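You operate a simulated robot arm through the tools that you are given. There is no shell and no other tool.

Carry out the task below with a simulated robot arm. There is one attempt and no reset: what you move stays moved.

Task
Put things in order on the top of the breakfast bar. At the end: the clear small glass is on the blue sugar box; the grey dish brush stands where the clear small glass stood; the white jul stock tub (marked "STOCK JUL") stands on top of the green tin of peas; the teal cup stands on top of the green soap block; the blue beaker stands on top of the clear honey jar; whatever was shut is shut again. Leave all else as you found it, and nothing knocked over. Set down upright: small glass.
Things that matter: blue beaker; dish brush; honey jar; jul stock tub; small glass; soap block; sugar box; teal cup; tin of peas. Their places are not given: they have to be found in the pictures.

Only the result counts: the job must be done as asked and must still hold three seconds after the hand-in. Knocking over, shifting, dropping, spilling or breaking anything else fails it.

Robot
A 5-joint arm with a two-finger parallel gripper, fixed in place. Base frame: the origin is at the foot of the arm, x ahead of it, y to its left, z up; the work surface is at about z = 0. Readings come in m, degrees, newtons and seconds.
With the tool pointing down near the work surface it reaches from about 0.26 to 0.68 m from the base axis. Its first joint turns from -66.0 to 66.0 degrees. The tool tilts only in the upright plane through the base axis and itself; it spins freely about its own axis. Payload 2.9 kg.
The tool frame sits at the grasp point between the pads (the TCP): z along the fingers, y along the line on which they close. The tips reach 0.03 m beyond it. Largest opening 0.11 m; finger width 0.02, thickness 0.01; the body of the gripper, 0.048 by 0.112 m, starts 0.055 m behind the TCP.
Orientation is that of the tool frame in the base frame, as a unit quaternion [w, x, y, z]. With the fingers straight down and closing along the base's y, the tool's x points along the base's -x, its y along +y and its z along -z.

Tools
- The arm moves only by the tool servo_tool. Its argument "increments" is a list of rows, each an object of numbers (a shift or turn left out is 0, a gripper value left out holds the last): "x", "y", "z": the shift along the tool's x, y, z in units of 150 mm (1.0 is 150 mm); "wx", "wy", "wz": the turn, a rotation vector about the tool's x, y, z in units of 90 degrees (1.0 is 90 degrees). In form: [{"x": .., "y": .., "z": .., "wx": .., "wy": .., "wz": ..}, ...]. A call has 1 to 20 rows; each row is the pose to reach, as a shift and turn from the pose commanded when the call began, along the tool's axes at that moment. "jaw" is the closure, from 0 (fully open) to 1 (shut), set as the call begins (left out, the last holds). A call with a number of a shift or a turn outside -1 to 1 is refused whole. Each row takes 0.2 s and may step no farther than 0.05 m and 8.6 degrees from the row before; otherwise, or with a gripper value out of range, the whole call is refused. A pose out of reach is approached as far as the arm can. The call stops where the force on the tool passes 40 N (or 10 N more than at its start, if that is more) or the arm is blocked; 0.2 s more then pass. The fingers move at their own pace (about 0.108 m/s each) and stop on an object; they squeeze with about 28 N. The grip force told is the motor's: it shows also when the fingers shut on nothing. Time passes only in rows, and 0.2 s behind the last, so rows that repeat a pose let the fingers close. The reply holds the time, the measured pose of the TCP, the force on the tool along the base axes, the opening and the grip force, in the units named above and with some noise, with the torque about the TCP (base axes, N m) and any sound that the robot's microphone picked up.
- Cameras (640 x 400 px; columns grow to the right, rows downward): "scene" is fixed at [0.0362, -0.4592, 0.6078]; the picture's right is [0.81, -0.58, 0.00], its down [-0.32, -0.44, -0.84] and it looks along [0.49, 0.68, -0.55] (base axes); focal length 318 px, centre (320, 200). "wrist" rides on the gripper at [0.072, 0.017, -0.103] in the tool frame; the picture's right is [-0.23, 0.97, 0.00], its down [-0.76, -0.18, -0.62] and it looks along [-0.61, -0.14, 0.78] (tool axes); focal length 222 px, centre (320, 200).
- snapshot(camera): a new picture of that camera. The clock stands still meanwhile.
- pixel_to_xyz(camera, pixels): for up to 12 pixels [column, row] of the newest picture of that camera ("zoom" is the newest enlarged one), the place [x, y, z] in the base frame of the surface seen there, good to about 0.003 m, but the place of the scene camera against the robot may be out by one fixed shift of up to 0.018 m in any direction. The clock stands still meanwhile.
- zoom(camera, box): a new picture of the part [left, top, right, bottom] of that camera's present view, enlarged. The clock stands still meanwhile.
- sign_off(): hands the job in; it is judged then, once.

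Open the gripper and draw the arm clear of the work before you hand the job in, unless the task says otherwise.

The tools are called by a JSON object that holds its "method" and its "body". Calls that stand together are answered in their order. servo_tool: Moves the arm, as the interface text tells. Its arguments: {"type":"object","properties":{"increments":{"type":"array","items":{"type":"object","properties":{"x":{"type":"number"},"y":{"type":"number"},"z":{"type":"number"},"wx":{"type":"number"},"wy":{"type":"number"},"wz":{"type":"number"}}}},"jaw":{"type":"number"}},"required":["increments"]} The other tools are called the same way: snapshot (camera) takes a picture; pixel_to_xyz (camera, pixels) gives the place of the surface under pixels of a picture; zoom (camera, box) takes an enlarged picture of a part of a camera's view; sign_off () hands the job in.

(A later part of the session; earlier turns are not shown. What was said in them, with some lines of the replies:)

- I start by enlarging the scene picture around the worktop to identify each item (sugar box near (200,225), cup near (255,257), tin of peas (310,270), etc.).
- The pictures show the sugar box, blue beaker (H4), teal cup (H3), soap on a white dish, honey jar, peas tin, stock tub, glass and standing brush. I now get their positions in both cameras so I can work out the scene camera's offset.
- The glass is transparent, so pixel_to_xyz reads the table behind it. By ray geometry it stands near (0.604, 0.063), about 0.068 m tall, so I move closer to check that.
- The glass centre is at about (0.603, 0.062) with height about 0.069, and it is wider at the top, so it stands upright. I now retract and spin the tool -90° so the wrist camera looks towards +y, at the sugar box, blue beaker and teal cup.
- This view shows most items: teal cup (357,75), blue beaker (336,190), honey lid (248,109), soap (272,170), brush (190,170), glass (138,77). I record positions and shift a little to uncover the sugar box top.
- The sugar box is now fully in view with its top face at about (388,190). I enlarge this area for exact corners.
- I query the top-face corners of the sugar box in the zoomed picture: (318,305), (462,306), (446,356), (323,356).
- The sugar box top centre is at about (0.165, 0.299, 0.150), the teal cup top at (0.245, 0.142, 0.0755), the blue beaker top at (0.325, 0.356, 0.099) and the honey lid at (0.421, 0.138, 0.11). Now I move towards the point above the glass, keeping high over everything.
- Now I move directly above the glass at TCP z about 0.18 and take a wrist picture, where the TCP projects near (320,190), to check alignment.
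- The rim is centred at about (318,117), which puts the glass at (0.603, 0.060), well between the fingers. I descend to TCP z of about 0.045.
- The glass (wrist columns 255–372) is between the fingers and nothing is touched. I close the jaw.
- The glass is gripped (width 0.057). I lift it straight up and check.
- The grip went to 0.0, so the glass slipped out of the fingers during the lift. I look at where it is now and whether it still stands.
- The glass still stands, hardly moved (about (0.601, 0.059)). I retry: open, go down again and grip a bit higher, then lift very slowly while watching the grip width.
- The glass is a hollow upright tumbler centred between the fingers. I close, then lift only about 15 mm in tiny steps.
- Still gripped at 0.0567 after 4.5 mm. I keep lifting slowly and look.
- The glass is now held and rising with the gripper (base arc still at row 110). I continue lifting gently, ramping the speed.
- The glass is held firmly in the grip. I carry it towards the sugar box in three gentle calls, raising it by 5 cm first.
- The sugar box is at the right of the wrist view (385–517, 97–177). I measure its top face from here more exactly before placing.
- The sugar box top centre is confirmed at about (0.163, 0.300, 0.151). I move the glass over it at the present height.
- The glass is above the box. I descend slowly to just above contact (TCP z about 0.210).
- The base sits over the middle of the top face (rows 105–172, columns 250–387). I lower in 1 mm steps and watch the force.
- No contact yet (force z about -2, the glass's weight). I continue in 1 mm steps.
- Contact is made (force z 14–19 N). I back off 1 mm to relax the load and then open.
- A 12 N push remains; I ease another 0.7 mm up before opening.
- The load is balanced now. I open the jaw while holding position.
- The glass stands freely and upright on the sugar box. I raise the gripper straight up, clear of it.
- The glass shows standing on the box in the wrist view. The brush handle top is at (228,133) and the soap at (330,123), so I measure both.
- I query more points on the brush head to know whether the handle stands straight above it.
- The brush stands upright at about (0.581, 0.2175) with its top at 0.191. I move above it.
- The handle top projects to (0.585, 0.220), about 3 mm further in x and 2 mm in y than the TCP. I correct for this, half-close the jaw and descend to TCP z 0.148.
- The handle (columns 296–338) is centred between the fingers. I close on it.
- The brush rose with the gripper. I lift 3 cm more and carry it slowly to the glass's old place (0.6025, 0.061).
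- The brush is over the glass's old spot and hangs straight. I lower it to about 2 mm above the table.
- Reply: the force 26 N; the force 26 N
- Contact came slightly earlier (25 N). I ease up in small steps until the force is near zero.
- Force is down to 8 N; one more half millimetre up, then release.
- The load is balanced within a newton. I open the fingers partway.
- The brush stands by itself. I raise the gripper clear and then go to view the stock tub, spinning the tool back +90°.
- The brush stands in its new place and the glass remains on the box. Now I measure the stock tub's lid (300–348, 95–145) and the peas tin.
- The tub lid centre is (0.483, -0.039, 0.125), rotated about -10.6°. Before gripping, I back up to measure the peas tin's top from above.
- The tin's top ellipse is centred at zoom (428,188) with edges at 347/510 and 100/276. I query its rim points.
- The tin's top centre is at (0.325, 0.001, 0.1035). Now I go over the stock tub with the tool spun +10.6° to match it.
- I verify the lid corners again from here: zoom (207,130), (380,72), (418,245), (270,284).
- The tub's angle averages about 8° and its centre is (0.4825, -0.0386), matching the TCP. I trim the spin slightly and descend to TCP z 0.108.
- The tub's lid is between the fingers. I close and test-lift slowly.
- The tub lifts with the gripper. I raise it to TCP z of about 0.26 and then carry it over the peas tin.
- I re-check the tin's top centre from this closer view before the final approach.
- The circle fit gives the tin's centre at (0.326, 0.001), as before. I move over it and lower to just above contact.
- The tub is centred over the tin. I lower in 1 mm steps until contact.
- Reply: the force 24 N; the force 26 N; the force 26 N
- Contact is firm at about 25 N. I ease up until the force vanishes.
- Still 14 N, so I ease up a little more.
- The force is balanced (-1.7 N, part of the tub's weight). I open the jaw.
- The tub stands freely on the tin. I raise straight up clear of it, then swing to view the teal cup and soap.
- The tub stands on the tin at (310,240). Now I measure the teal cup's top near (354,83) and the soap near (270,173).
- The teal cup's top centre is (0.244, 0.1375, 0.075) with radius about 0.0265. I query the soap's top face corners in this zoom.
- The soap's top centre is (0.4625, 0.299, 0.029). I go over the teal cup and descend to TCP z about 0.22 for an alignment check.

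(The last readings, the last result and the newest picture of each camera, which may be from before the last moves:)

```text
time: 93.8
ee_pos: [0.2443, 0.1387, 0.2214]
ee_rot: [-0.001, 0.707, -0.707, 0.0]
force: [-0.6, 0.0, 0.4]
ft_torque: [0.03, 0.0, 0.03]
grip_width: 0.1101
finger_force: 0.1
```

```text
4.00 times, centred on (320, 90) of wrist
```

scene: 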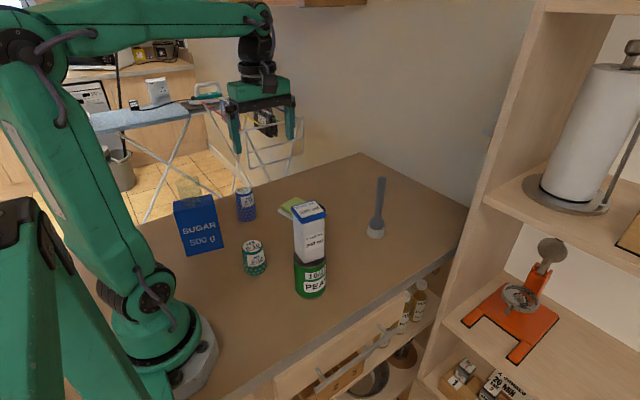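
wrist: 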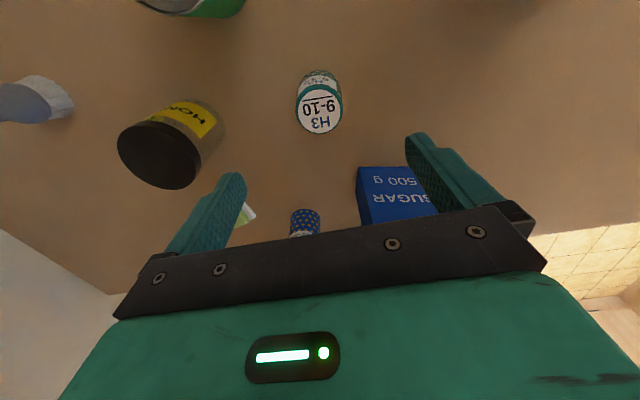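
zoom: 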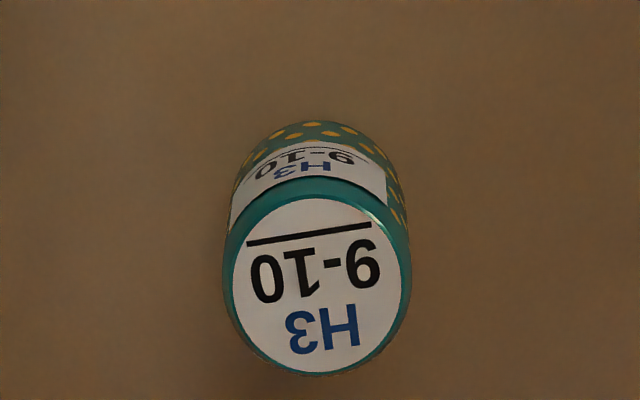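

The cup's top projects to (0.2438, 0.1375), exactly under the TCP. I descend to TCP z of about 0.047.

{"method": "servo_tool", "body": {"increments": [{"z": 0.2}, {"z": 0.4}, {"z": 0.6}, {"z": 0.7}]}}

{"method": "servo_tool", "body": {"increments": [{"z": 0.15}, {"z": 0.3}, {"z": 0.4}, {"z": 0.455}, {"z": 0.455}]}}

{"method": "snapshot", "body": {"camera": "wrist"}}

{"method": "zoom", "body": {"camera": "scene", "box": [190, 180, 330, 300]}}

```text
time: 94.8
ee_pos: [0.2454, 0.1368, 0.1155]
ee_rot: [0.0, -0.707, 0.708, -0.001]
force: [0.7, 0.8, 0.2]
ft_torque: [0.0, 0.0, 0.02]
grip_width: 0.1101
finger_force: 0.1
```

```text
time: 96.0
ee_pos: [0.2427, 0.1376, 0.0471]
ee_rot: [0.0, 0.707, -0.707, 0.0]
force: [0.3, 0.5, 0.6]
ft_torque: [0.01, -0.03, -0.02]
grip_width: 0.11
finger_force: 0.1
```

```text
taken
```

wrist: 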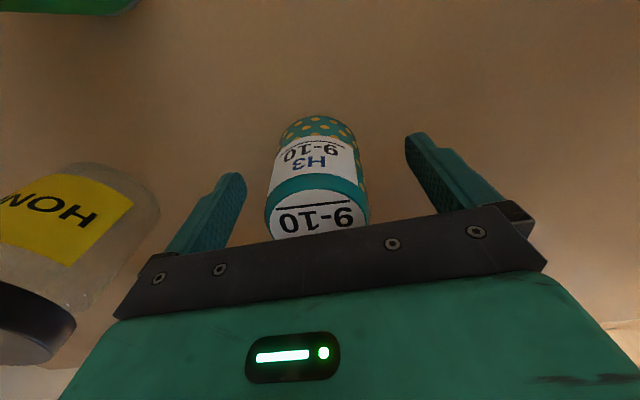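

```text
3.33 times, centred on (260, 240) of scene
```

zoom: 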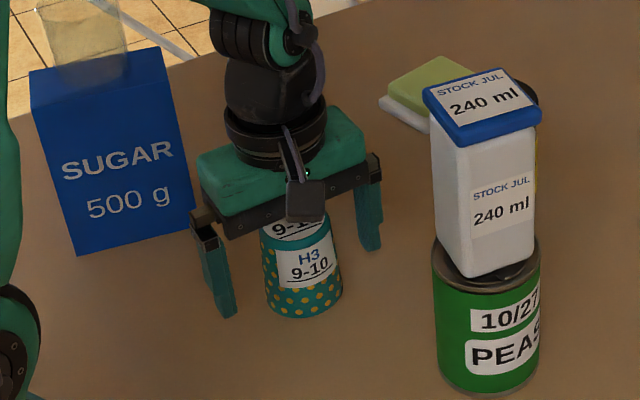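

The cup is centred between the fingers. I close and test-lift.

{"method": "servo_tool", "body": {"increments": [{"x": 0}, {"x": 0}, {"x": 0}, {"x": 0}, {"x": 0}], "jaw": 1}}

{"method": "servo_tool", "body": {"increments": [{"z": -0.01}, {"z": -0.02}, {"z": -0.04}, {"z": -0.06}, {"z": -0.08}, {"z": -0.1}]}}

{"method": "snapshot", "body": {"camera": "wrist"}}

{"method": "zoom", "body": {"camera": "scene", "box": [190, 180, 330, 300]}}

```text
time: 97.2
ee_pos: [0.2428, 0.137, 0.0483]
ee_rot: [-0.001, -0.707, 0.708, 0.001]
force: [-0.1, 0.1, -0.3]
ft_torque: [0.06, -0.01, -0.03]
grip_width: 0.0566
finger_force: 27.8
```

```text
time: 98.6
ee_pos: [0.2439, 0.1389, 0.0634]
ee_rot: [-0.001, -0.707, 0.708, 0.0]
force: [0.8, -0.4, -1.4]
ft_torque: [-0.01, 0.0, 0.02]
grip_width: 0.0568
finger_force: 28.6
```

```text
taken
```

wrist: 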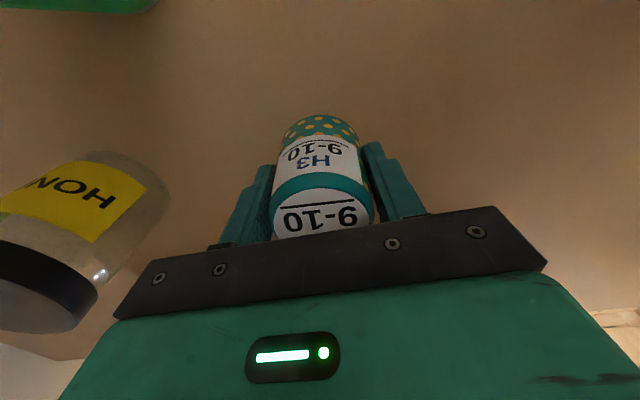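

```text
3.33 times, centred on (260, 240) of scene
```

zoom: 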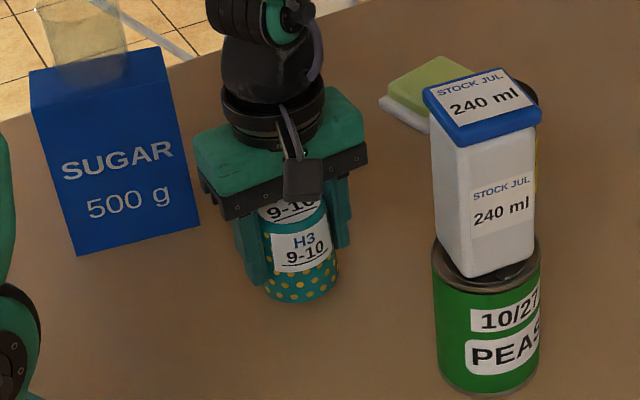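

The cup is lifted. I raise it to TCP z of about 0.18 and carry it to the soap at (0.4625, 0.299).

{"method": "servo_tool", "body": {"increments": [{"z": -0.03}, {"z": -0.08}, {"z": -0.15}, {"z": -0.23}, {"z": -0.31}, {"z": -0.39}, {"z": -0.47}, {"z": -0.55}, {"z": -0.63}, {"z": -0.7}, {"z": -0.75}, {"z": -0.78}, {"z": -0.79}, {"z": -0.79}]}}

{"method": "servo_tool", "body": {"increments": [{"x": -0.008, "y": -0.01}, {"x": -0.03, "y": -0.04}, {"x": -0.066, "y": -0.09}, {"x": -0.11, "y": -0.15}, {"x": -0.16, "y": -0.22}, {"x": -0.21, "y": -0.29}, {"x": -0.265, "y": -0.36}, {"x": -0.32, "y": -0.43}, {"x": -0.37, "y": -0.5}, {"x": -0.42, "y": -0.57}, {"x": -0.465, "y": -0.63}, {"x": -0.5, "y": -0.68}, {"x": -0.525, "y": -0.71}, {"x": -0.538, "y": -0.728}, {"x": -0.538, "y": -0.728}]}}

{"method": "snapshot", "body": {"camera": "wrist"}}

```text
time: 101.6
ee_pos: [0.2431, 0.1384, 0.1822]
ee_rot: [0.0, -0.707, 0.708, 0.0]
force: [0.4, -0.1, -1.5]
ft_torque: [0.02, 0.01, 0.0]
grip_width: 0.0567
finger_force: 28.0
```

```text
time: 104.8
ee_pos: [0.3521, 0.2189, 0.1811]
ee_rot: [0.0, 0.707, -0.707, 0.0]
force: [-0.7, -0.2, -1.6]
ft_torque: [-0.03, -0.01, 0.0]
grip_width: 0.057
finger_force: 27.8
```

```text
taken
```

wrist: 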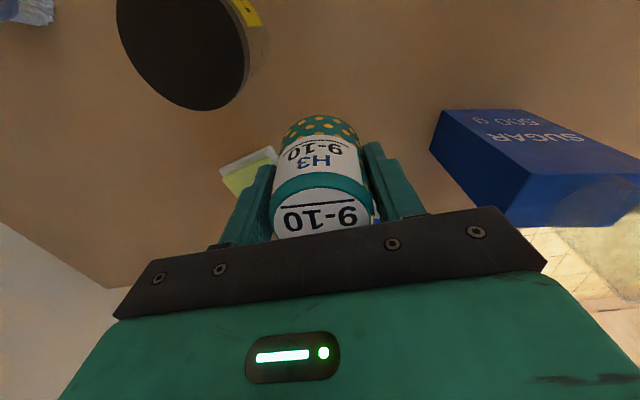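

Still held well. I continue with the second half of the way to the soap.

{"method": "servo_tool", "body": {"increments": [{"x": -0.008, "y": -0.01}, {"x": -0.03, "y": -0.04}, {"x": -0.066, "y": -0.09}, {"x": -0.11, "y": -0.15}, {"x": -0.16, "y": -0.22}, {"x": -0.21, "y": -0.29}, {"x": -0.265, "y": -0.36}, {"x": -0.32, "y": -0.43}, {"x": -0.37, "y": -0.5}, {"x": -0.42, "y": -0.57}, {"x": -0.465, "y": -0.63}, {"x": -0.5, "y": -0.68}, {"x": -0.525, "y": -0.71}, {"x": -0.538, "y": -0.728}, {"x": -0.538, "y": -0.728}]}}

{"method": "snapshot", "body": {"camera": "wrist"}}

{"method": "zoom", "body": {"camera": "wrist", "box": [240, 60, 400, 180]}}

{"method": "zoom", "body": {"camera": "scene", "box": [230, 130, 350, 250]}}

```text
time: 108.0
ee_pos: [0.4629, 0.3002, 0.1824]
ee_rot: [0.0, -0.707, 0.707, 0.0]
force: [0.6, 0.8, -2.1]
ft_torque: [-0.01, 0.02, 0.0]
grip_width: 0.0566
finger_force: 27.7
```

```text
taken
```

wrist: 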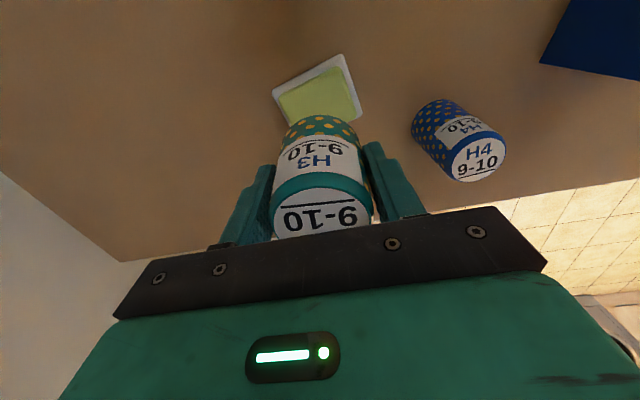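

```text
3.33 times, centred on (320, 120) of wrist
```

zoom: 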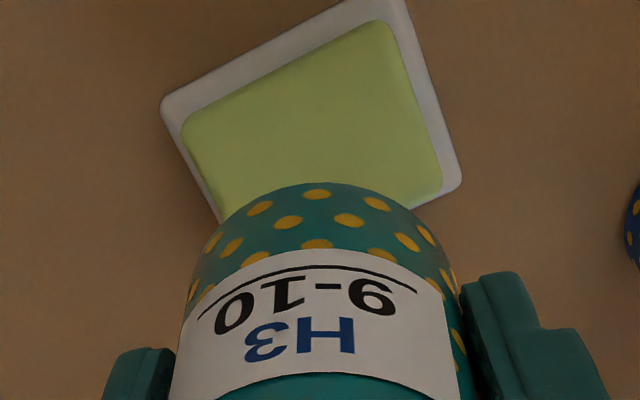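

```text
3.33 times, centred on (290, 190) of scene
```

zoom: 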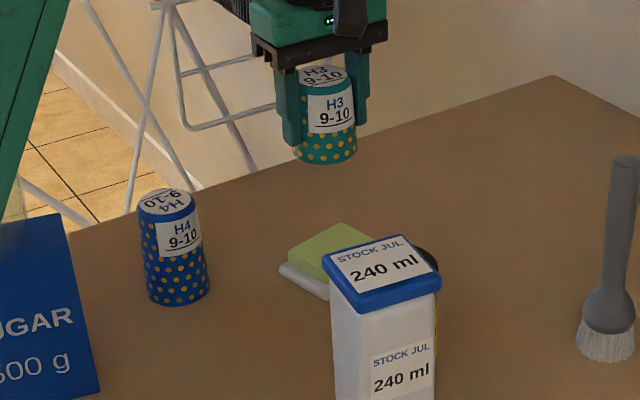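

I re-measure three visible soap corners from this view to confirm the target before lowering.

{"method": "pixel_to_xyz", "body": {"camera": "wrist", "pixels": [[281, 99], [336, 69], [355, 114], [310, 85], [345, 92], [320, 100], [269, 95], [344, 56], [361, 117]]}}

```text
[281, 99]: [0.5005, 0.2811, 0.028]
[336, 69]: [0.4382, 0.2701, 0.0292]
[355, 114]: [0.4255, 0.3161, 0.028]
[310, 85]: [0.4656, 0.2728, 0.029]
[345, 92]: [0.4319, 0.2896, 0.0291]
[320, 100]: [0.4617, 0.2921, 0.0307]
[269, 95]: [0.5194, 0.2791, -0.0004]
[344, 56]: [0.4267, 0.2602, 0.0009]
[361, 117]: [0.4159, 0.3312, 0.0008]
```

The soap centre (0.463, 0.2986) is confirmed under the TCP. I lower to just above contact.

{"method": "servo_tool", "body": {"increments": [{"z": 0.03}, {"z": 0.08}, {"z": 0.15}, {"z": 0.23}, {"z": 0.31}, {"z": 0.39}, {"z": 0.47}, {"z": 0.54}, {"z": 0.59}, {"z": 0.63}, {"z": 0.655}, {"z": 0.66}, {"z": 0.66}]}}

{"method": "servo_tool", "body": {"increments": [{"z": 0.007}, {"z": 0.007}]}}

{"method": "zoom", "body": {"camera": "scene", "box": [230, 130, 350, 250]}}

{"method": "snapshot", "body": {"camera": "wrist"}}

```text
time: 110.8
ee_pos: [0.4628, 0.2998, 0.0824]
ee_rot: [0.0, 0.708, -0.707, 0.0]
force: [-0.3, -0.2, -0.5]
ft_torque: [0.01, 0.0, 0.01]
grip_width: 0.0565
finger_force: 28.1
```

```text
time: 111.4
ee_pos: [0.4633, 0.2998, 0.0815]
ee_rot: [0.0, -0.707, 0.707, 0.0]
force: [0.4, 0.0, -1.2]
ft_torque: [-0.03, -0.01, -0.01]
grip_width: 0.0564
finger_force: 27.6
```

```text
3.33 times, centred on (290, 190) of scene
```

zoom: 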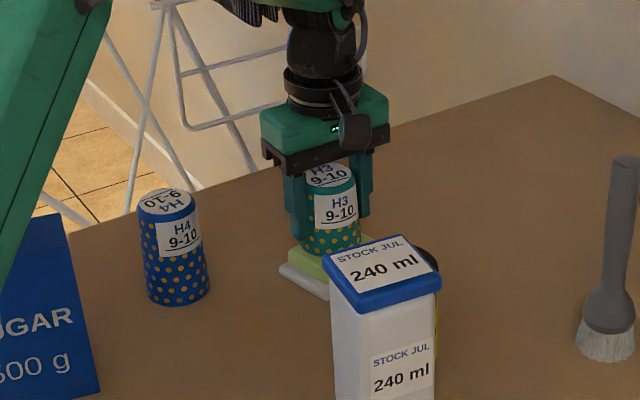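

```text
taken
```

wrist: 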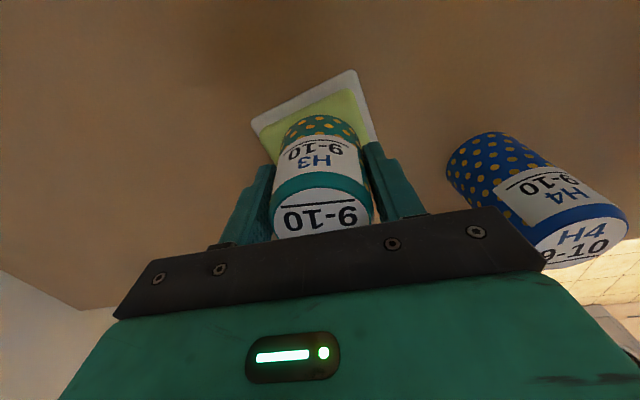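

No contact yet and the cup is centred over the soap. I continue in 1 mm steps.

{"method": "servo_tool", "body": {"increments": [{"z": 0.007}, {"z": 0.013}, {"z": 0.013}]}}

```text
time: 112.2
ee_pos: [0.4637, 0.2995, 0.0795]
ee_rot: [-0.001, -0.706, 0.708, 0.0]
force: [-0.2, 0.2, -1.3]
ft_torque: [0.04, -0.01, 0.01]
grip_width: 0.0567
finger_force: 27.7
```

Still free; another millimetre.

{"method": "servo_tool", "body": {"increments": [{"z": 0.007}, {"z": 0.007}]}}

```text
time: 112.8
ee_pos: [0.464, 0.2989, 0.0778]
ee_rot: [0.0, 0.707, -0.707, 0.0]
force: [0.5, -0.1, -2.5]
ft_torque: [0.01, -0.02, 0.02]
grip_width: 0.0567
finger_force: 28.3
```

Force is still just the cup's weight, so one more millimetre.

{"method": "servo_tool", "body": {"increments": [{"z": 0.007}, {"z": 0.007}]}}

```text
time: 113.4
ee_pos: [0.4622, 0.2994, 0.0788]
ee_rot: [-0.002, 0.707, -0.707, 0.0]
force: [-0.6, -2.5, 8.7]
ft_torque: [-0.16, 0.18, 0.04]
grip_width: 0.0566
finger_force: 28.5
```

Contact at 8.7 N. I ease half a millimetre up and then open.

{"method": "servo_tool", "body": {"increments": [{"z": -0.004}, {"z": -0.004}]}}

{"method": "servo_tool", "body": {"increments": [{"x": 0}, {"x": 0}, {"x": 0}, {"x": 0}], "jaw": 0}}

{"method": "snapshot", "body": {"camera": "wrist"}}

{"method": "zoom", "body": {"camera": "scene", "box": [230, 130, 350, 250]}}

```text
time: 114.0
ee_pos: [0.4619, 0.299, 0.0786]
ee_rot: [0.0, 0.707, -0.707, -0.001]
force: [-0.5, 0.5, 2.3]
ft_torque: [0.1, -0.09, -0.02]
grip_width: 0.0568
finger_force: 27.7
```

```text
time: 115.0
ee_pos: [0.463, 0.2984, 0.0787]
ee_rot: [0.0, -0.707, 0.707, -0.001]
force: [0.6, 0.0, 0.7]
ft_torque: [-0.01, 0.0, -0.01]
grip_width: 0.11
finger_force: 0.1
```

```text
taken
```

wrist: 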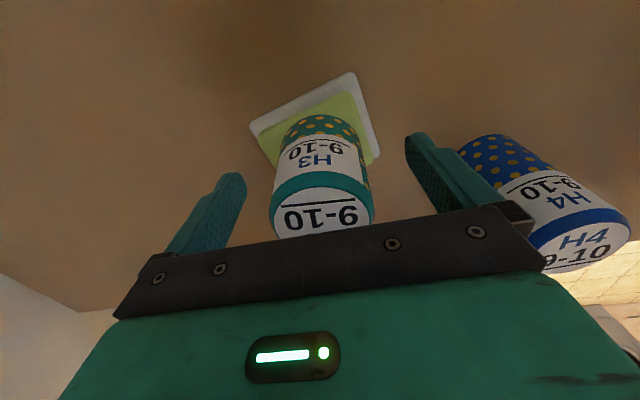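

```text
3.33 times, centred on (290, 190) of scene
```

zoom: 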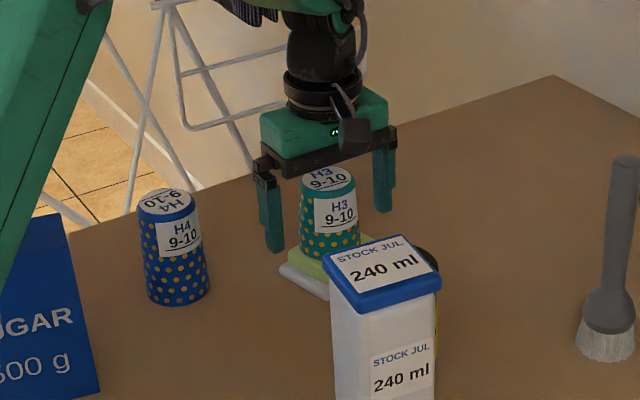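

The teal cup stands on the soap. I raise the gripper and move to view the blue beaker.

{"method": "servo_tool", "body": {"increments": [{"z": -0.03}, {"z": -0.1}, {"z": -0.2}, {"z": -0.35}, {"z": -0.55}, {"z": -0.8}, {"z": -1.0}, {"z": -1.0}]}}

{"method": "servo_tool", "body": {"increments": [{"z": -0.2, "y": 0.12}, {"z": -0.4, "y": 0.3}, {"z": -0.6, "y": 0.48}, {"z": -0.6, "y": 0.7, "x": 0.05}, {"z": -0.6, "y": 0.85, "x": 0.1}, {"z": -0.6, "y": 0.85, "x": 0.1}]}}

{"method": "snapshot", "body": {"camera": "wrist"}}

{"method": "snapshot", "body": {"camera": "scene"}}

```text
time: 116.8
ee_pos: [0.4624, 0.2987, 0.2293]
ee_rot: [-0.001, -0.707, 0.707, 0.001]
force: [-0.7, -0.4, 0.0]
ft_torque: [-0.03, -0.02, 0.01]
grip_width: 0.11
finger_force: 0.0
```

```text
time: 118.2
ee_pos: [0.3324, 0.2821, 0.3215]
ee_rot: [0.001, -0.706, 0.708, 0.001]
force: [-0.1, -0.4, 0.4]
ft_torque: [0.03, 0.01, -0.01]
grip_width: 0.1099
finger_force: 0.0
```

```text
taken
```

wrist: 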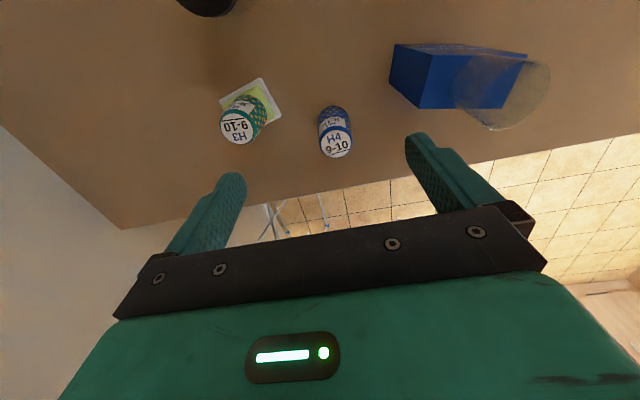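

```text
taken
```

scene: 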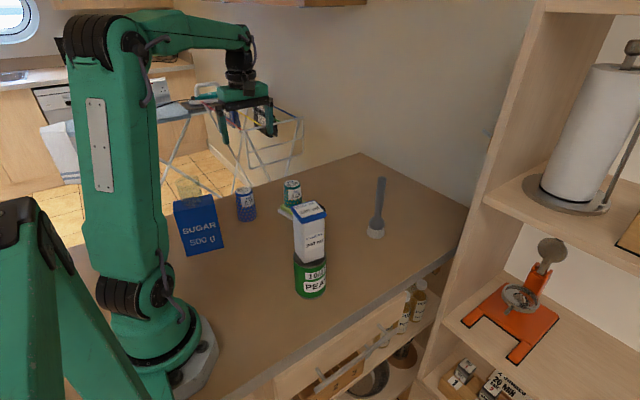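

All placed items stand. I measure the blue beaker's top near (338,143).

{"method": "zoom", "body": {"camera": "wrist", "box": [290, 90, 390, 170]}}

{"method": "pixel_to_xyz", "body": {"camera": "wrist", "pixels": [[337, 144], [323, 144], [350, 144], [337, 133], [337, 155], [235, 128]]}}

```text
5.00 times, centred on (340, 130) of wrist
```

zoom: 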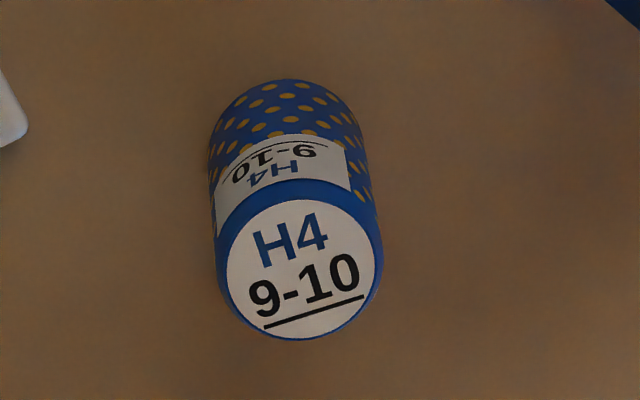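

```text
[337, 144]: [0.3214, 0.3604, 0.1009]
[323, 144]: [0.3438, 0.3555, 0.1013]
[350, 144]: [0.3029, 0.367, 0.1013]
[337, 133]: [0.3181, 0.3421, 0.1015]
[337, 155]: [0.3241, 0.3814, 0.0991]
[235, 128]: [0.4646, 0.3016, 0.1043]
```

The beaker's top centre is (0.323, 0.358, 0.101) and its radius about 0.026. I move above it and check alignment.

{"method": "servo_tool", "body": {"increments": [{"x": -0.15, "y": 0.03, "z": 0.1}, {"x": -0.3, "y": 0.06, "z": 0.25}, {"x": -0.45, "y": 0.08, "z": 0.45}, {"x": -0.493, "y": 0.08, "z": 0.65}, {"x": -0.493, "y": 0.08, "z": 0.78}, {"x": -0.493, "y": 0.08, "z": 0.78}]}}

{"method": "snapshot", "body": {"camera": "wrist"}}

{"method": "zoom", "body": {"camera": "wrist", "box": [260, 50, 380, 150]}}

```text
time: 119.6
ee_pos: [0.3234, 0.3563, 0.2031]
ee_rot: [0.0, -0.707, 0.707, 0.0]
force: [-0.2, 0.5, -0.3]
ft_torque: [0.0, 0.0, -0.01]
grip_width: 0.11
finger_force: 0.1
```

```text
taken
```

wrist: 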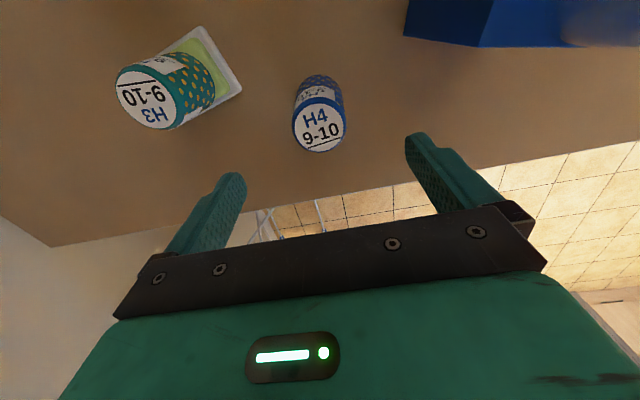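

```text
4.00 times, centred on (320, 100) of wrist
```

zoom: 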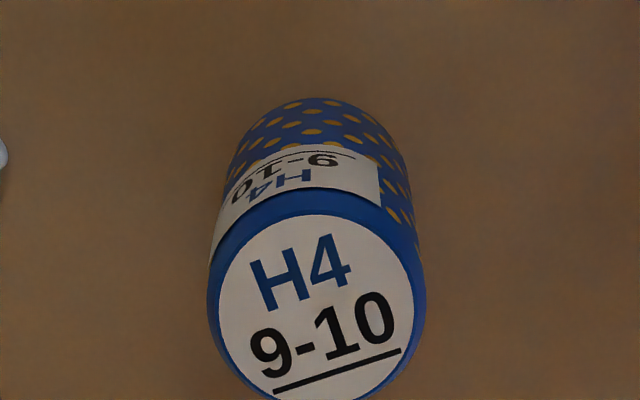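

The beaker projects to (0.3227, 0.3575), right under the TCP. I descend to TCP z 0.06.

{"method": "servo_tool", "body": {"increments": [{"z": 0.15}, {"z": 0.35}, {"z": 0.55}, {"z": 0.75}, {"z": 0.87}, {"z": 0.933}, {"z": 0.933}]}}

{"method": "snapshot", "body": {"camera": "wrist"}}

{"method": "zoom", "body": {"camera": "scene", "box": [170, 140, 310, 260]}}

```text
time: 121.2
ee_pos: [0.3218, 0.358, 0.0611]
ee_rot: [0.0, -0.707, 0.707, 0.0]
force: [-0.1, 0.0, -0.4]
ft_torque: [0.0, 0.01, 0.0]
grip_width: 0.1101
finger_force: 0.1
```

```text
taken
```

wrist: 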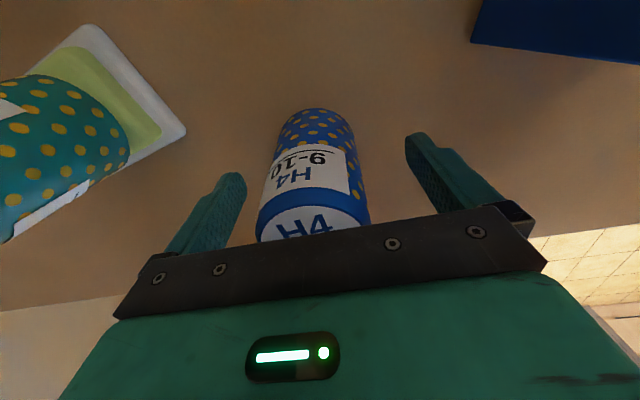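

```text
3.33 times, centred on (240, 200) of scene
```

zoom: 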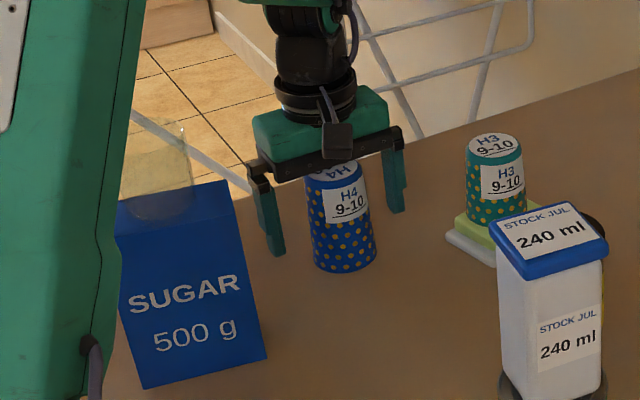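

The beaker is centred between the open fingers. I close and test-lift.

{"method": "servo_tool", "body": {"increments": [{"x": 0}, {"x": 0}, {"x": 0}, {"x": 0}, {"x": 0}], "jaw": 1}}

{"method": "servo_tool", "body": {"increments": [{"z": -0.01}, {"z": -0.02}, {"z": -0.04}, {"z": -0.06}, {"z": -0.08}, {"z": -0.1}]}}

{"method": "snapshot", "body": {"camera": "wrist"}}

{"method": "zoom", "body": {"camera": "scene", "box": [170, 140, 310, 260]}}

```text
time: 122.4
ee_pos: [0.3214, 0.3585, 0.0604]
ee_rot: [0.0, 0.707, -0.707, 0.001]
force: [0.0, 0.3, 0.4]
ft_torque: [0.02, 0.02, 0.0]
grip_width: 0.0558
finger_force: 27.7
```

```text
time: 123.8
ee_pos: [0.3219, 0.358, 0.0753]
ee_rot: [0.0, -0.707, 0.707, 0.0]
force: [0.2, 0.4, -0.1]
ft_torque: [-0.05, 0.01, -0.01]
grip_width: 0.0557
finger_force: 28.2
```

```text
taken
```

wrist: 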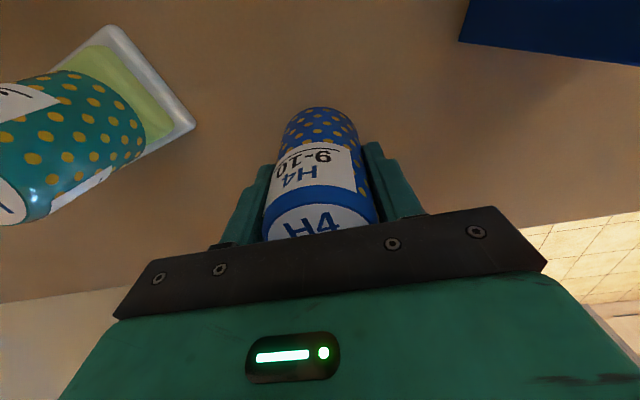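

```text
3.33 times, centred on (240, 200) of scene
```

zoom: 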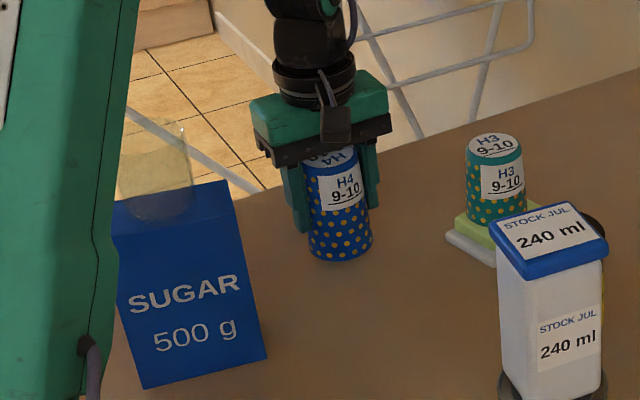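

The beaker is held. I raise it by 15 cm and carry it towards the honey jar.

{"method": "servo_tool", "body": {"increments": [{"z": -0.03}, {"z": -0.08}, {"z": -0.15}, {"z": -0.23}, {"z": -0.31}, {"z": -0.39}, {"z": -0.47}, {"z": -0.55}, {"z": -0.63}, {"z": -0.71}, {"z": -0.79}, {"z": -0.86}, {"z": -0.92}, {"z": -0.965}, {"z": -0.99}, {"z": -1.0}, {"z": -1.0}]}}

{"method": "servo_tool", "body": {"increments": [{"x": 0.01, "y": -0.004}, {"x": 0.04, "y": -0.018}, {"x": 0.09, "y": -0.04}, {"x": 0.16, "y": -0.07}, {"x": 0.24, "y": -0.107}, {"x": 0.32, "y": -0.143}, {"x": 0.4, "y": -0.179}, {"x": 0.48, "y": -0.215}, {"x": 0.56, "y": -0.251}, {"x": 0.63, "y": -0.282}, {"x": 0.68, "y": -0.305}, {"x": 0.715, "y": -0.32}, {"x": 0.73, "y": -0.327}, {"x": 0.7335, "y": -0.3285}, {"x": 0.7335, "y": -0.3285}]}}

{"method": "snapshot", "body": {"camera": "wrist"}}

```text
time: 127.4
ee_pos: [0.3216, 0.3569, 0.2267]
ee_rot: [0.0, -0.707, 0.707, 0.0]
force: [0.5, 0.2, 0.1]
ft_torque: [-0.01, 0.01, 0.0]
grip_width: 0.0552
finger_force: 28.6
```

```text
time: 130.6
ee_pos: [0.3717, 0.248, 0.2268]
ee_rot: [0.0, -0.707, 0.707, 0.0]
force: [-0.2, -0.2, -1.0]
ft_torque: [-0.01, 0.02, 0.01]
grip_width: 0.0559
finger_force: 28.2
```

```text
taken
```

wrist: 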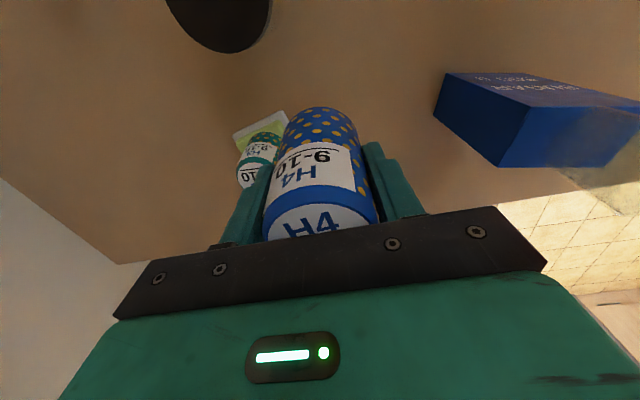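

The beaker is still firm. I continue to above the honey lid.

{"method": "servo_tool", "body": {"increments": [{"x": 0.01, "y": -0.004}, {"x": 0.04, "y": -0.018}, {"x": 0.09, "y": -0.04}, {"x": 0.16, "y": -0.07}, {"x": 0.24, "y": -0.107}, {"x": 0.32, "y": -0.143}, {"x": 0.4, "y": -0.179}, {"x": 0.48, "y": -0.215}, {"x": 0.56, "y": -0.251}, {"x": 0.63, "y": -0.282}, {"x": 0.68, "y": -0.305}, {"x": 0.715, "y": -0.32}, {"x": 0.73, "y": -0.327}, {"x": 0.7335, "y": -0.3285}, {"x": 0.7335, "y": -0.3285}]}}

{"method": "snapshot", "body": {"camera": "wrist"}}

{"method": "zoom", "body": {"camera": "wrist", "box": [240, 60, 400, 180]}}

{"method": "snapshot", "body": {"camera": "scene"}}

```text
time: 133.8
ee_pos: [0.4203, 0.1378, 0.2256]
ee_rot: [0.001, -0.706, 0.708, 0.0]
force: [0.3, 1.0, -0.9]
ft_torque: [0.0, 0.01, 0.0]
grip_width: 0.0553
finger_force: 27.7
```

```text
taken
```

wrist: 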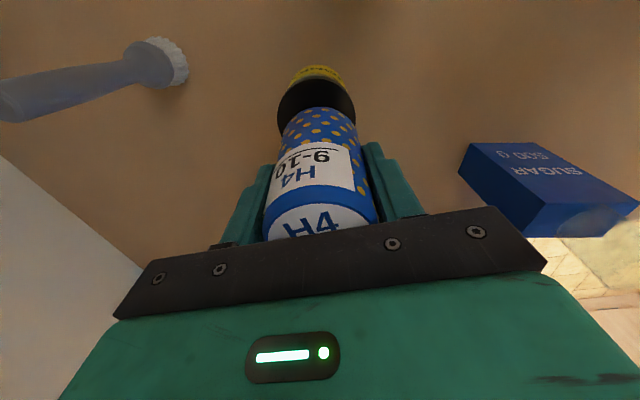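

```text
3.33 times, centred on (320, 120) of wrist
```

zoom: 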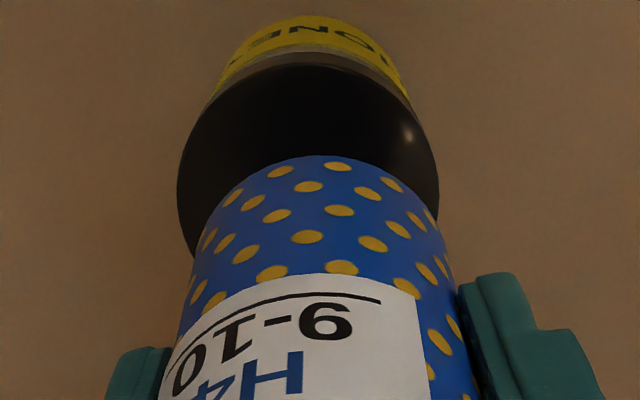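

```text
taken
```

scene: 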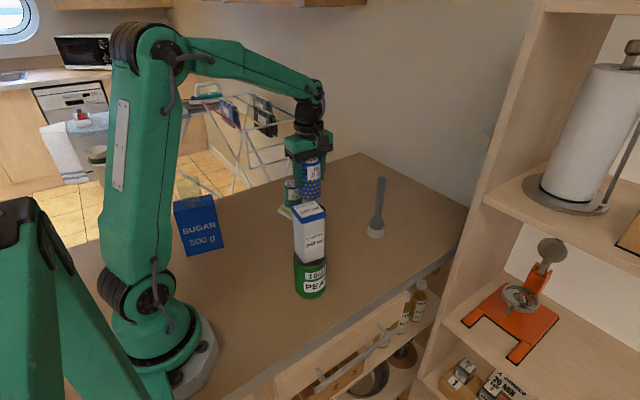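

The lid's visible arc spans zoom columns 177–440. I query the lid's edges to fine-tune the centre.

{"method": "pixel_to_xyz", "body": {"camera": "wrist", "pixels": [[279, 117], [354, 117], [317, 83], [295, 92], [340, 92], [282, 105], [350, 105], [317, 95]]}}

```text
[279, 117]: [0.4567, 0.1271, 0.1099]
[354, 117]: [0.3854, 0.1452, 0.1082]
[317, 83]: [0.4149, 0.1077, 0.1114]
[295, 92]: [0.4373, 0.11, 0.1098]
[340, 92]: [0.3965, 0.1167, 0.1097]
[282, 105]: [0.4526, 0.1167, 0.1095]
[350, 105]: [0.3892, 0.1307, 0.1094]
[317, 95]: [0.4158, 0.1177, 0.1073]
```

The lid's centre is about (0.422, 0.1395), within 2 mm of the TCP. I trim y by 1.5 mm and lower to just above contact.

{"method": "servo_tool", "body": {"increments": [{"x": -0.01, "z": 0.02}, {"x": -0.01, "z": 0.06}, {"x": -0.01, "z": 0.11}, {"x": -0.01, "z": 0.17}, {"x": -0.01, "z": 0.23}, {"x": -0.01, "z": 0.28}, {"x": -0.01, "z": 0.31}, {"x": -0.01, "z": 0.325}, {"x": -0.01, "z": 0.33}, {"x": -0.01, "z": 0.33}]}}

{"method": "snapshot", "body": {"camera": "wrist"}}

{"method": "zoom", "body": {"camera": "scene", "box": [250, 130, 370, 260]}}

```text
time: 136.0
ee_pos: [0.4201, 0.1395, 0.1758]
ee_rot: [0.001, 0.707, -0.707, 0.0]
force: [0.0, -0.2, -0.7]
ft_torque: [0.01, 0.0, 0.0]
grip_width: 0.0551
finger_force: 27.4
```

```text
taken
```

wrist: 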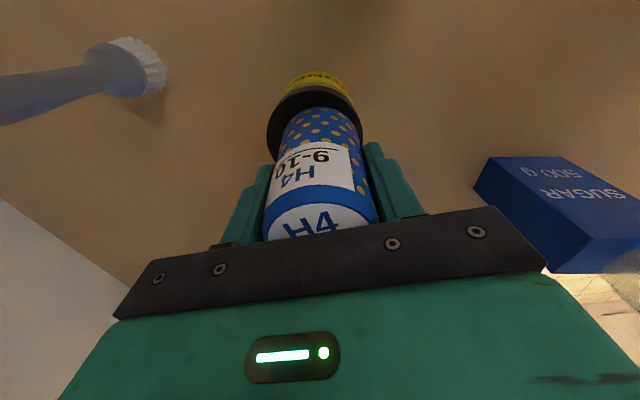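

```text
3.08 times, centred on (310, 195) of scene
```

zoom: 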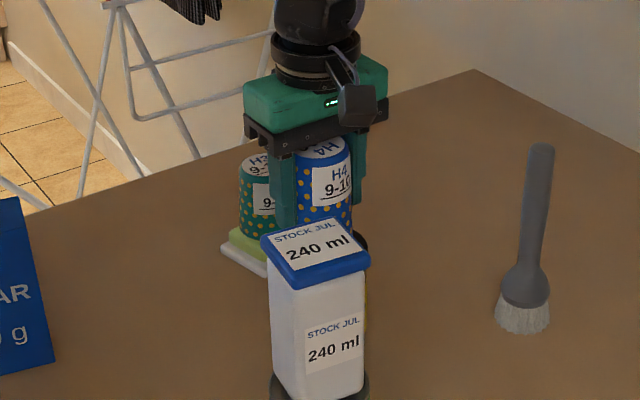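

The lid sits about 5 px left of the beaker, so I shift 3 mm in +x and lower another 4 mm.

{"method": "servo_tool", "body": {"increments": [{"y": -0.01}, {"y": -0.02}, {"y": -0.02, "z": 0.01}, {"y": -0.02, "z": 0.02}, {"y": -0.02, "z": 0.027}, {"y": -0.02, "z": 0.027}]}}

{"method": "servo_tool", "body": {"increments": [{"z": 0.007}, {"z": 0.007}]}}

```text
time: 137.4
ee_pos: [0.4249, 0.139, 0.1717]
ee_rot: [-0.001, -0.707, 0.707, 0.0]
force: [0.4, 0.7, -0.7]
ft_torque: [-0.01, 0.01, 0.01]
grip_width: 0.0553
finger_force: 27.7
```

```text
time: 138.0
ee_pos: [0.4254, 0.1401, 0.1717]
ee_rot: [0.0, 0.707, -0.707, 0.0]
force: [-0.8, 0.3, 2.5]
ft_torque: [0.03, 0.11, -0.02]
grip_width: 0.0552
finger_force: 28.2
```

A first touch seems to show (force z 2.5). I lower half a millimetre more to confirm.

{"method": "servo_tool", "body": {"increments": [{"z": 0.004}, {"z": 0.004}]}}

{"method": "snapshot", "body": {"camera": "wrist"}}

```text
time: 138.6
ee_pos: [0.4244, 0.1397, 0.1712]
ee_rot: [0.0, -0.707, 0.707, 0.0]
force: [-1.6, -0.9, 10.1]
ft_torque: [-0.05, 0.21, -0.05]
grip_width: 0.055
finger_force: 28.2
```

```text
taken
```

wrist: 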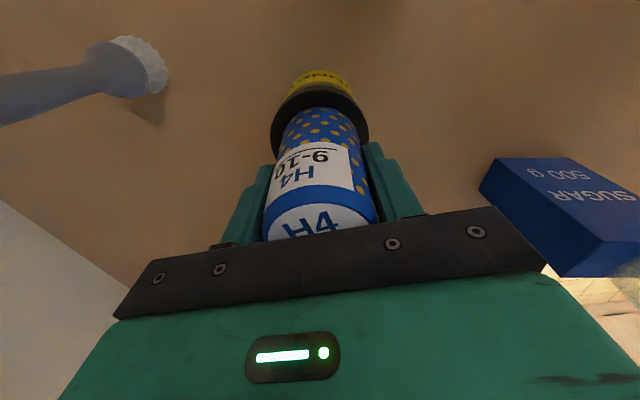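

Contact confirmed at 10 N, with the lid (271–369) centred around the beaker base. I ease up half a millimetre and open.

{"method": "servo_tool", "body": {"increments": [{"z": -0.004}, {"z": -0.004}]}}

{"method": "servo_tool", "body": {"increments": [{"x": 0}, {"x": 0}, {"x": 0}, {"x": 0}], "jaw": 0}}

{"method": "snapshot", "body": {"camera": "wrist"}}

{"method": "zoom", "body": {"camera": "scene", "box": [250, 130, 370, 260]}}

```text
time: 139.2
ee_pos: [0.4236, 0.1396, 0.1717]
ee_rot: [0.0, -0.707, 0.707, -0.001]
force: [2.1, 1.5, 4.0]
ft_torque: [0.08, -0.17, -0.01]
grip_width: 0.0552
finger_force: 28.5
```

```text
time: 140.2
ee_pos: [0.4247, 0.139, 0.1715]
ee_rot: [-0.001, 0.707, -0.707, 0.0]
force: [0.4, 0.2, -0.1]
ft_torque: [0.01, -0.02, 0.02]
grip_width: 0.1099
finger_force: 0.1
```

```text
taken
```

wrist: 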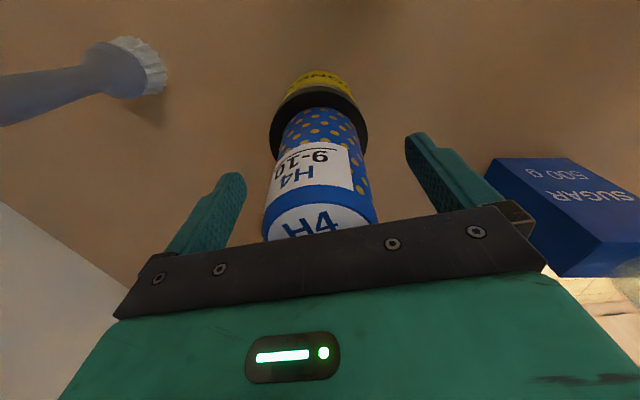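

```text
3.08 times, centred on (310, 195) of scene
```

zoom: 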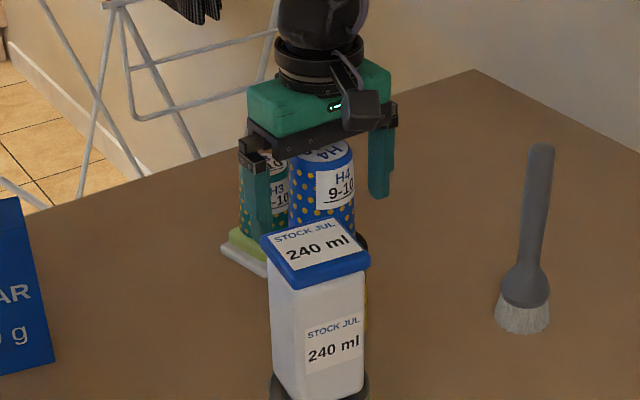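

The beaker stands on the honey jar. I raise the gripper straight up, clear of everything, then take pictures to check all.

{"method": "servo_tool", "body": {"increments": [{"z": -0.03}, {"z": -0.1}, {"z": -0.2}, {"z": -0.35}, {"z": -0.55}, {"z": -0.8}, {"z": -1.0}, {"z": -1.0}]}}

{"method": "servo_tool", "body": {"increments": [{"z": -0.15}, {"z": -0.3}, {"z": -0.45}, {"z": -0.45}]}}

{"method": "snapshot", "body": {"camera": "wrist"}}

{"method": "snapshot", "body": {"camera": "scene"}}

{"method": "zoom", "body": {"camera": "scene", "box": [160, 140, 420, 310]}}

```text
time: 142.0
ee_pos: [0.4255, 0.1388, 0.3215]
ee_rot: [0.0, -0.707, 0.707, -0.001]
force: [0.9, 0.2, 0.2]
ft_torque: [0.0, -0.04, 0.0]
grip_width: 0.1098
finger_force: 0.1
```

```text
time: 143.0
ee_pos: [0.4242, 0.1384, 0.3889]
ee_rot: [0.0, -0.707, 0.707, -0.001]
force: [-0.2, 0.6, 0.3]
ft_torque: [-0.01, -0.03, 0.0]
grip_width: 0.1102
finger_force: 0.0
```

```text
taken
```

wrist: 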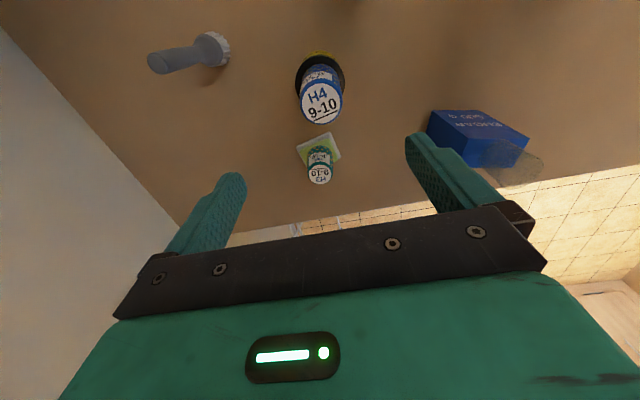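

```text
taken
```

scene: 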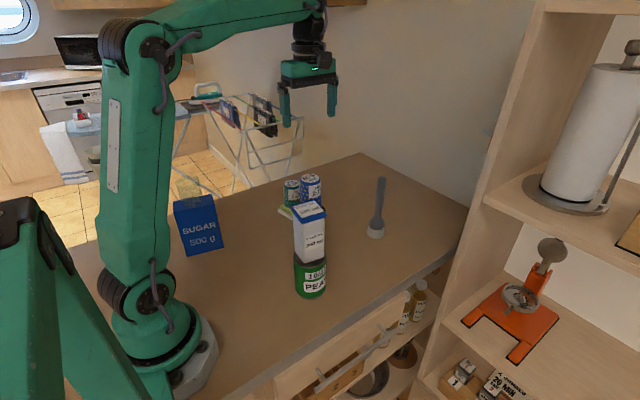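

```text
2.35 times, centred on (290, 225) of scene
```

zoom: 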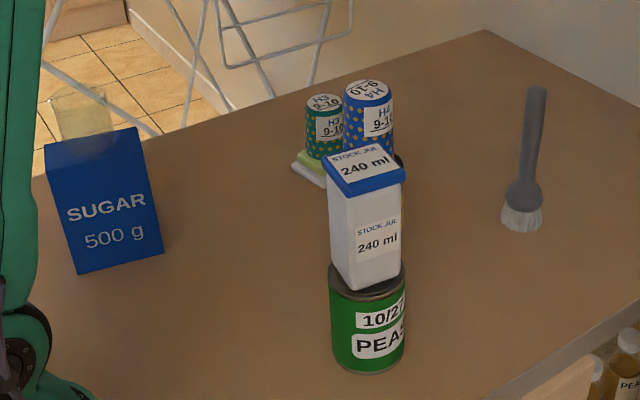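

Everything stands in place. I take a closer look at the glass on the box and the stacks before handing in.

{"method": "zoom", "body": {"camera": "wrist", "box": [270, 30, 560, 200]}}

{"method": "zoom", "body": {"camera": "scene", "box": [160, 160, 260, 260]}}

{"method": "zoom", "body": {"camera": "scene", "box": [260, 160, 400, 310]}}

{"method": "pixel_to_xyz", "body": {"camera": "wrist", "pixels": [[321, 103], [319, 175], [215, 45], [160, 62]]}}

```text
2.21 times, centred on (415, 115) of wrist
```

zoom: 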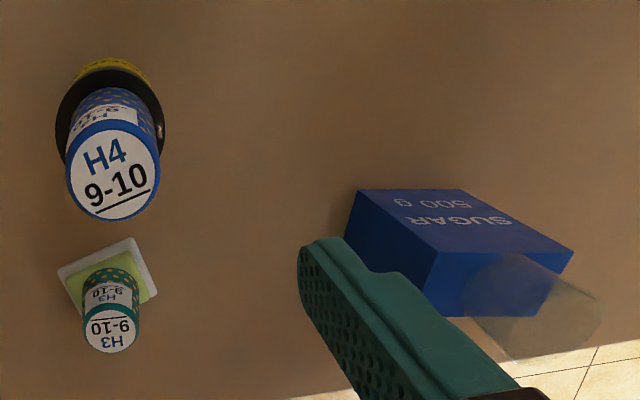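

```text
4.00 times, centred on (210, 210) of scene
```

zoom: 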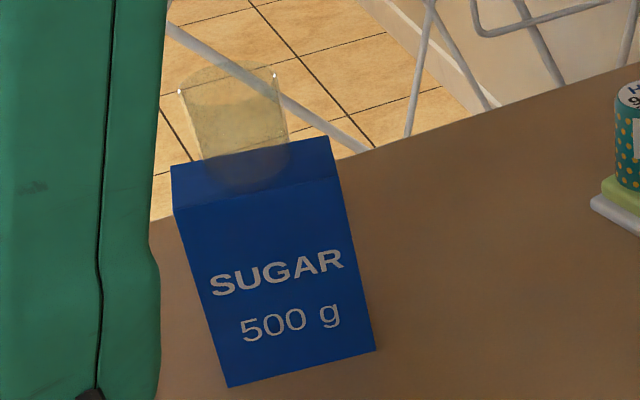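

```text
2.67 times, centred on (330, 235) of scene
```

zoom: 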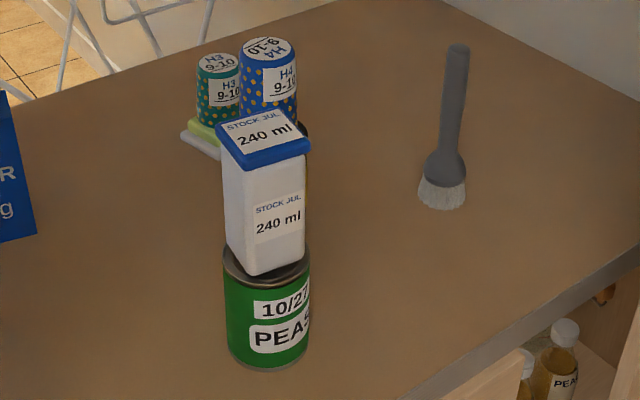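

```text
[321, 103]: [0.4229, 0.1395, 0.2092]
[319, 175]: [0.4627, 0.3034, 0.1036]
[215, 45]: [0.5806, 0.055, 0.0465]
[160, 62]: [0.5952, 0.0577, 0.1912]
```

All checks agree: the glass stands upright on the sugar box, the brush stands at about (0.60, 0.06), the tub is on the peas tin, the teal cup on the soap and the beaker on the honey jar. The drawer is as it was, and the gripper is open and well above the work, so I hand in.

{"method": "sign_off", "body": {}}

```text
The job is handed in.
```

I arranged everything on the bar as you asked and handed the job in. I have no judgement back yet.

- **Small glass:** it stands upright on the blue sugar box. It slipped out of the fingers on the first lift but stayed standing, hardly moved. The second, slower lift held.
- **Dish brush:** it stands on its bristles where the glass stood, within a few millimetres.
- **Stock tub:** the "STOCK JUL" tub stands on top of the tin of peas.
- **Teal cup:** it stands on top of the soap block.
- **Blue beaker:** it stands on top of the honey jar's lid.

I opened nothing, so nothing needed shutting, and the drawer looks as it did at the start. In the last pictures nothing is knocked over. The gripper is open, well above the work.
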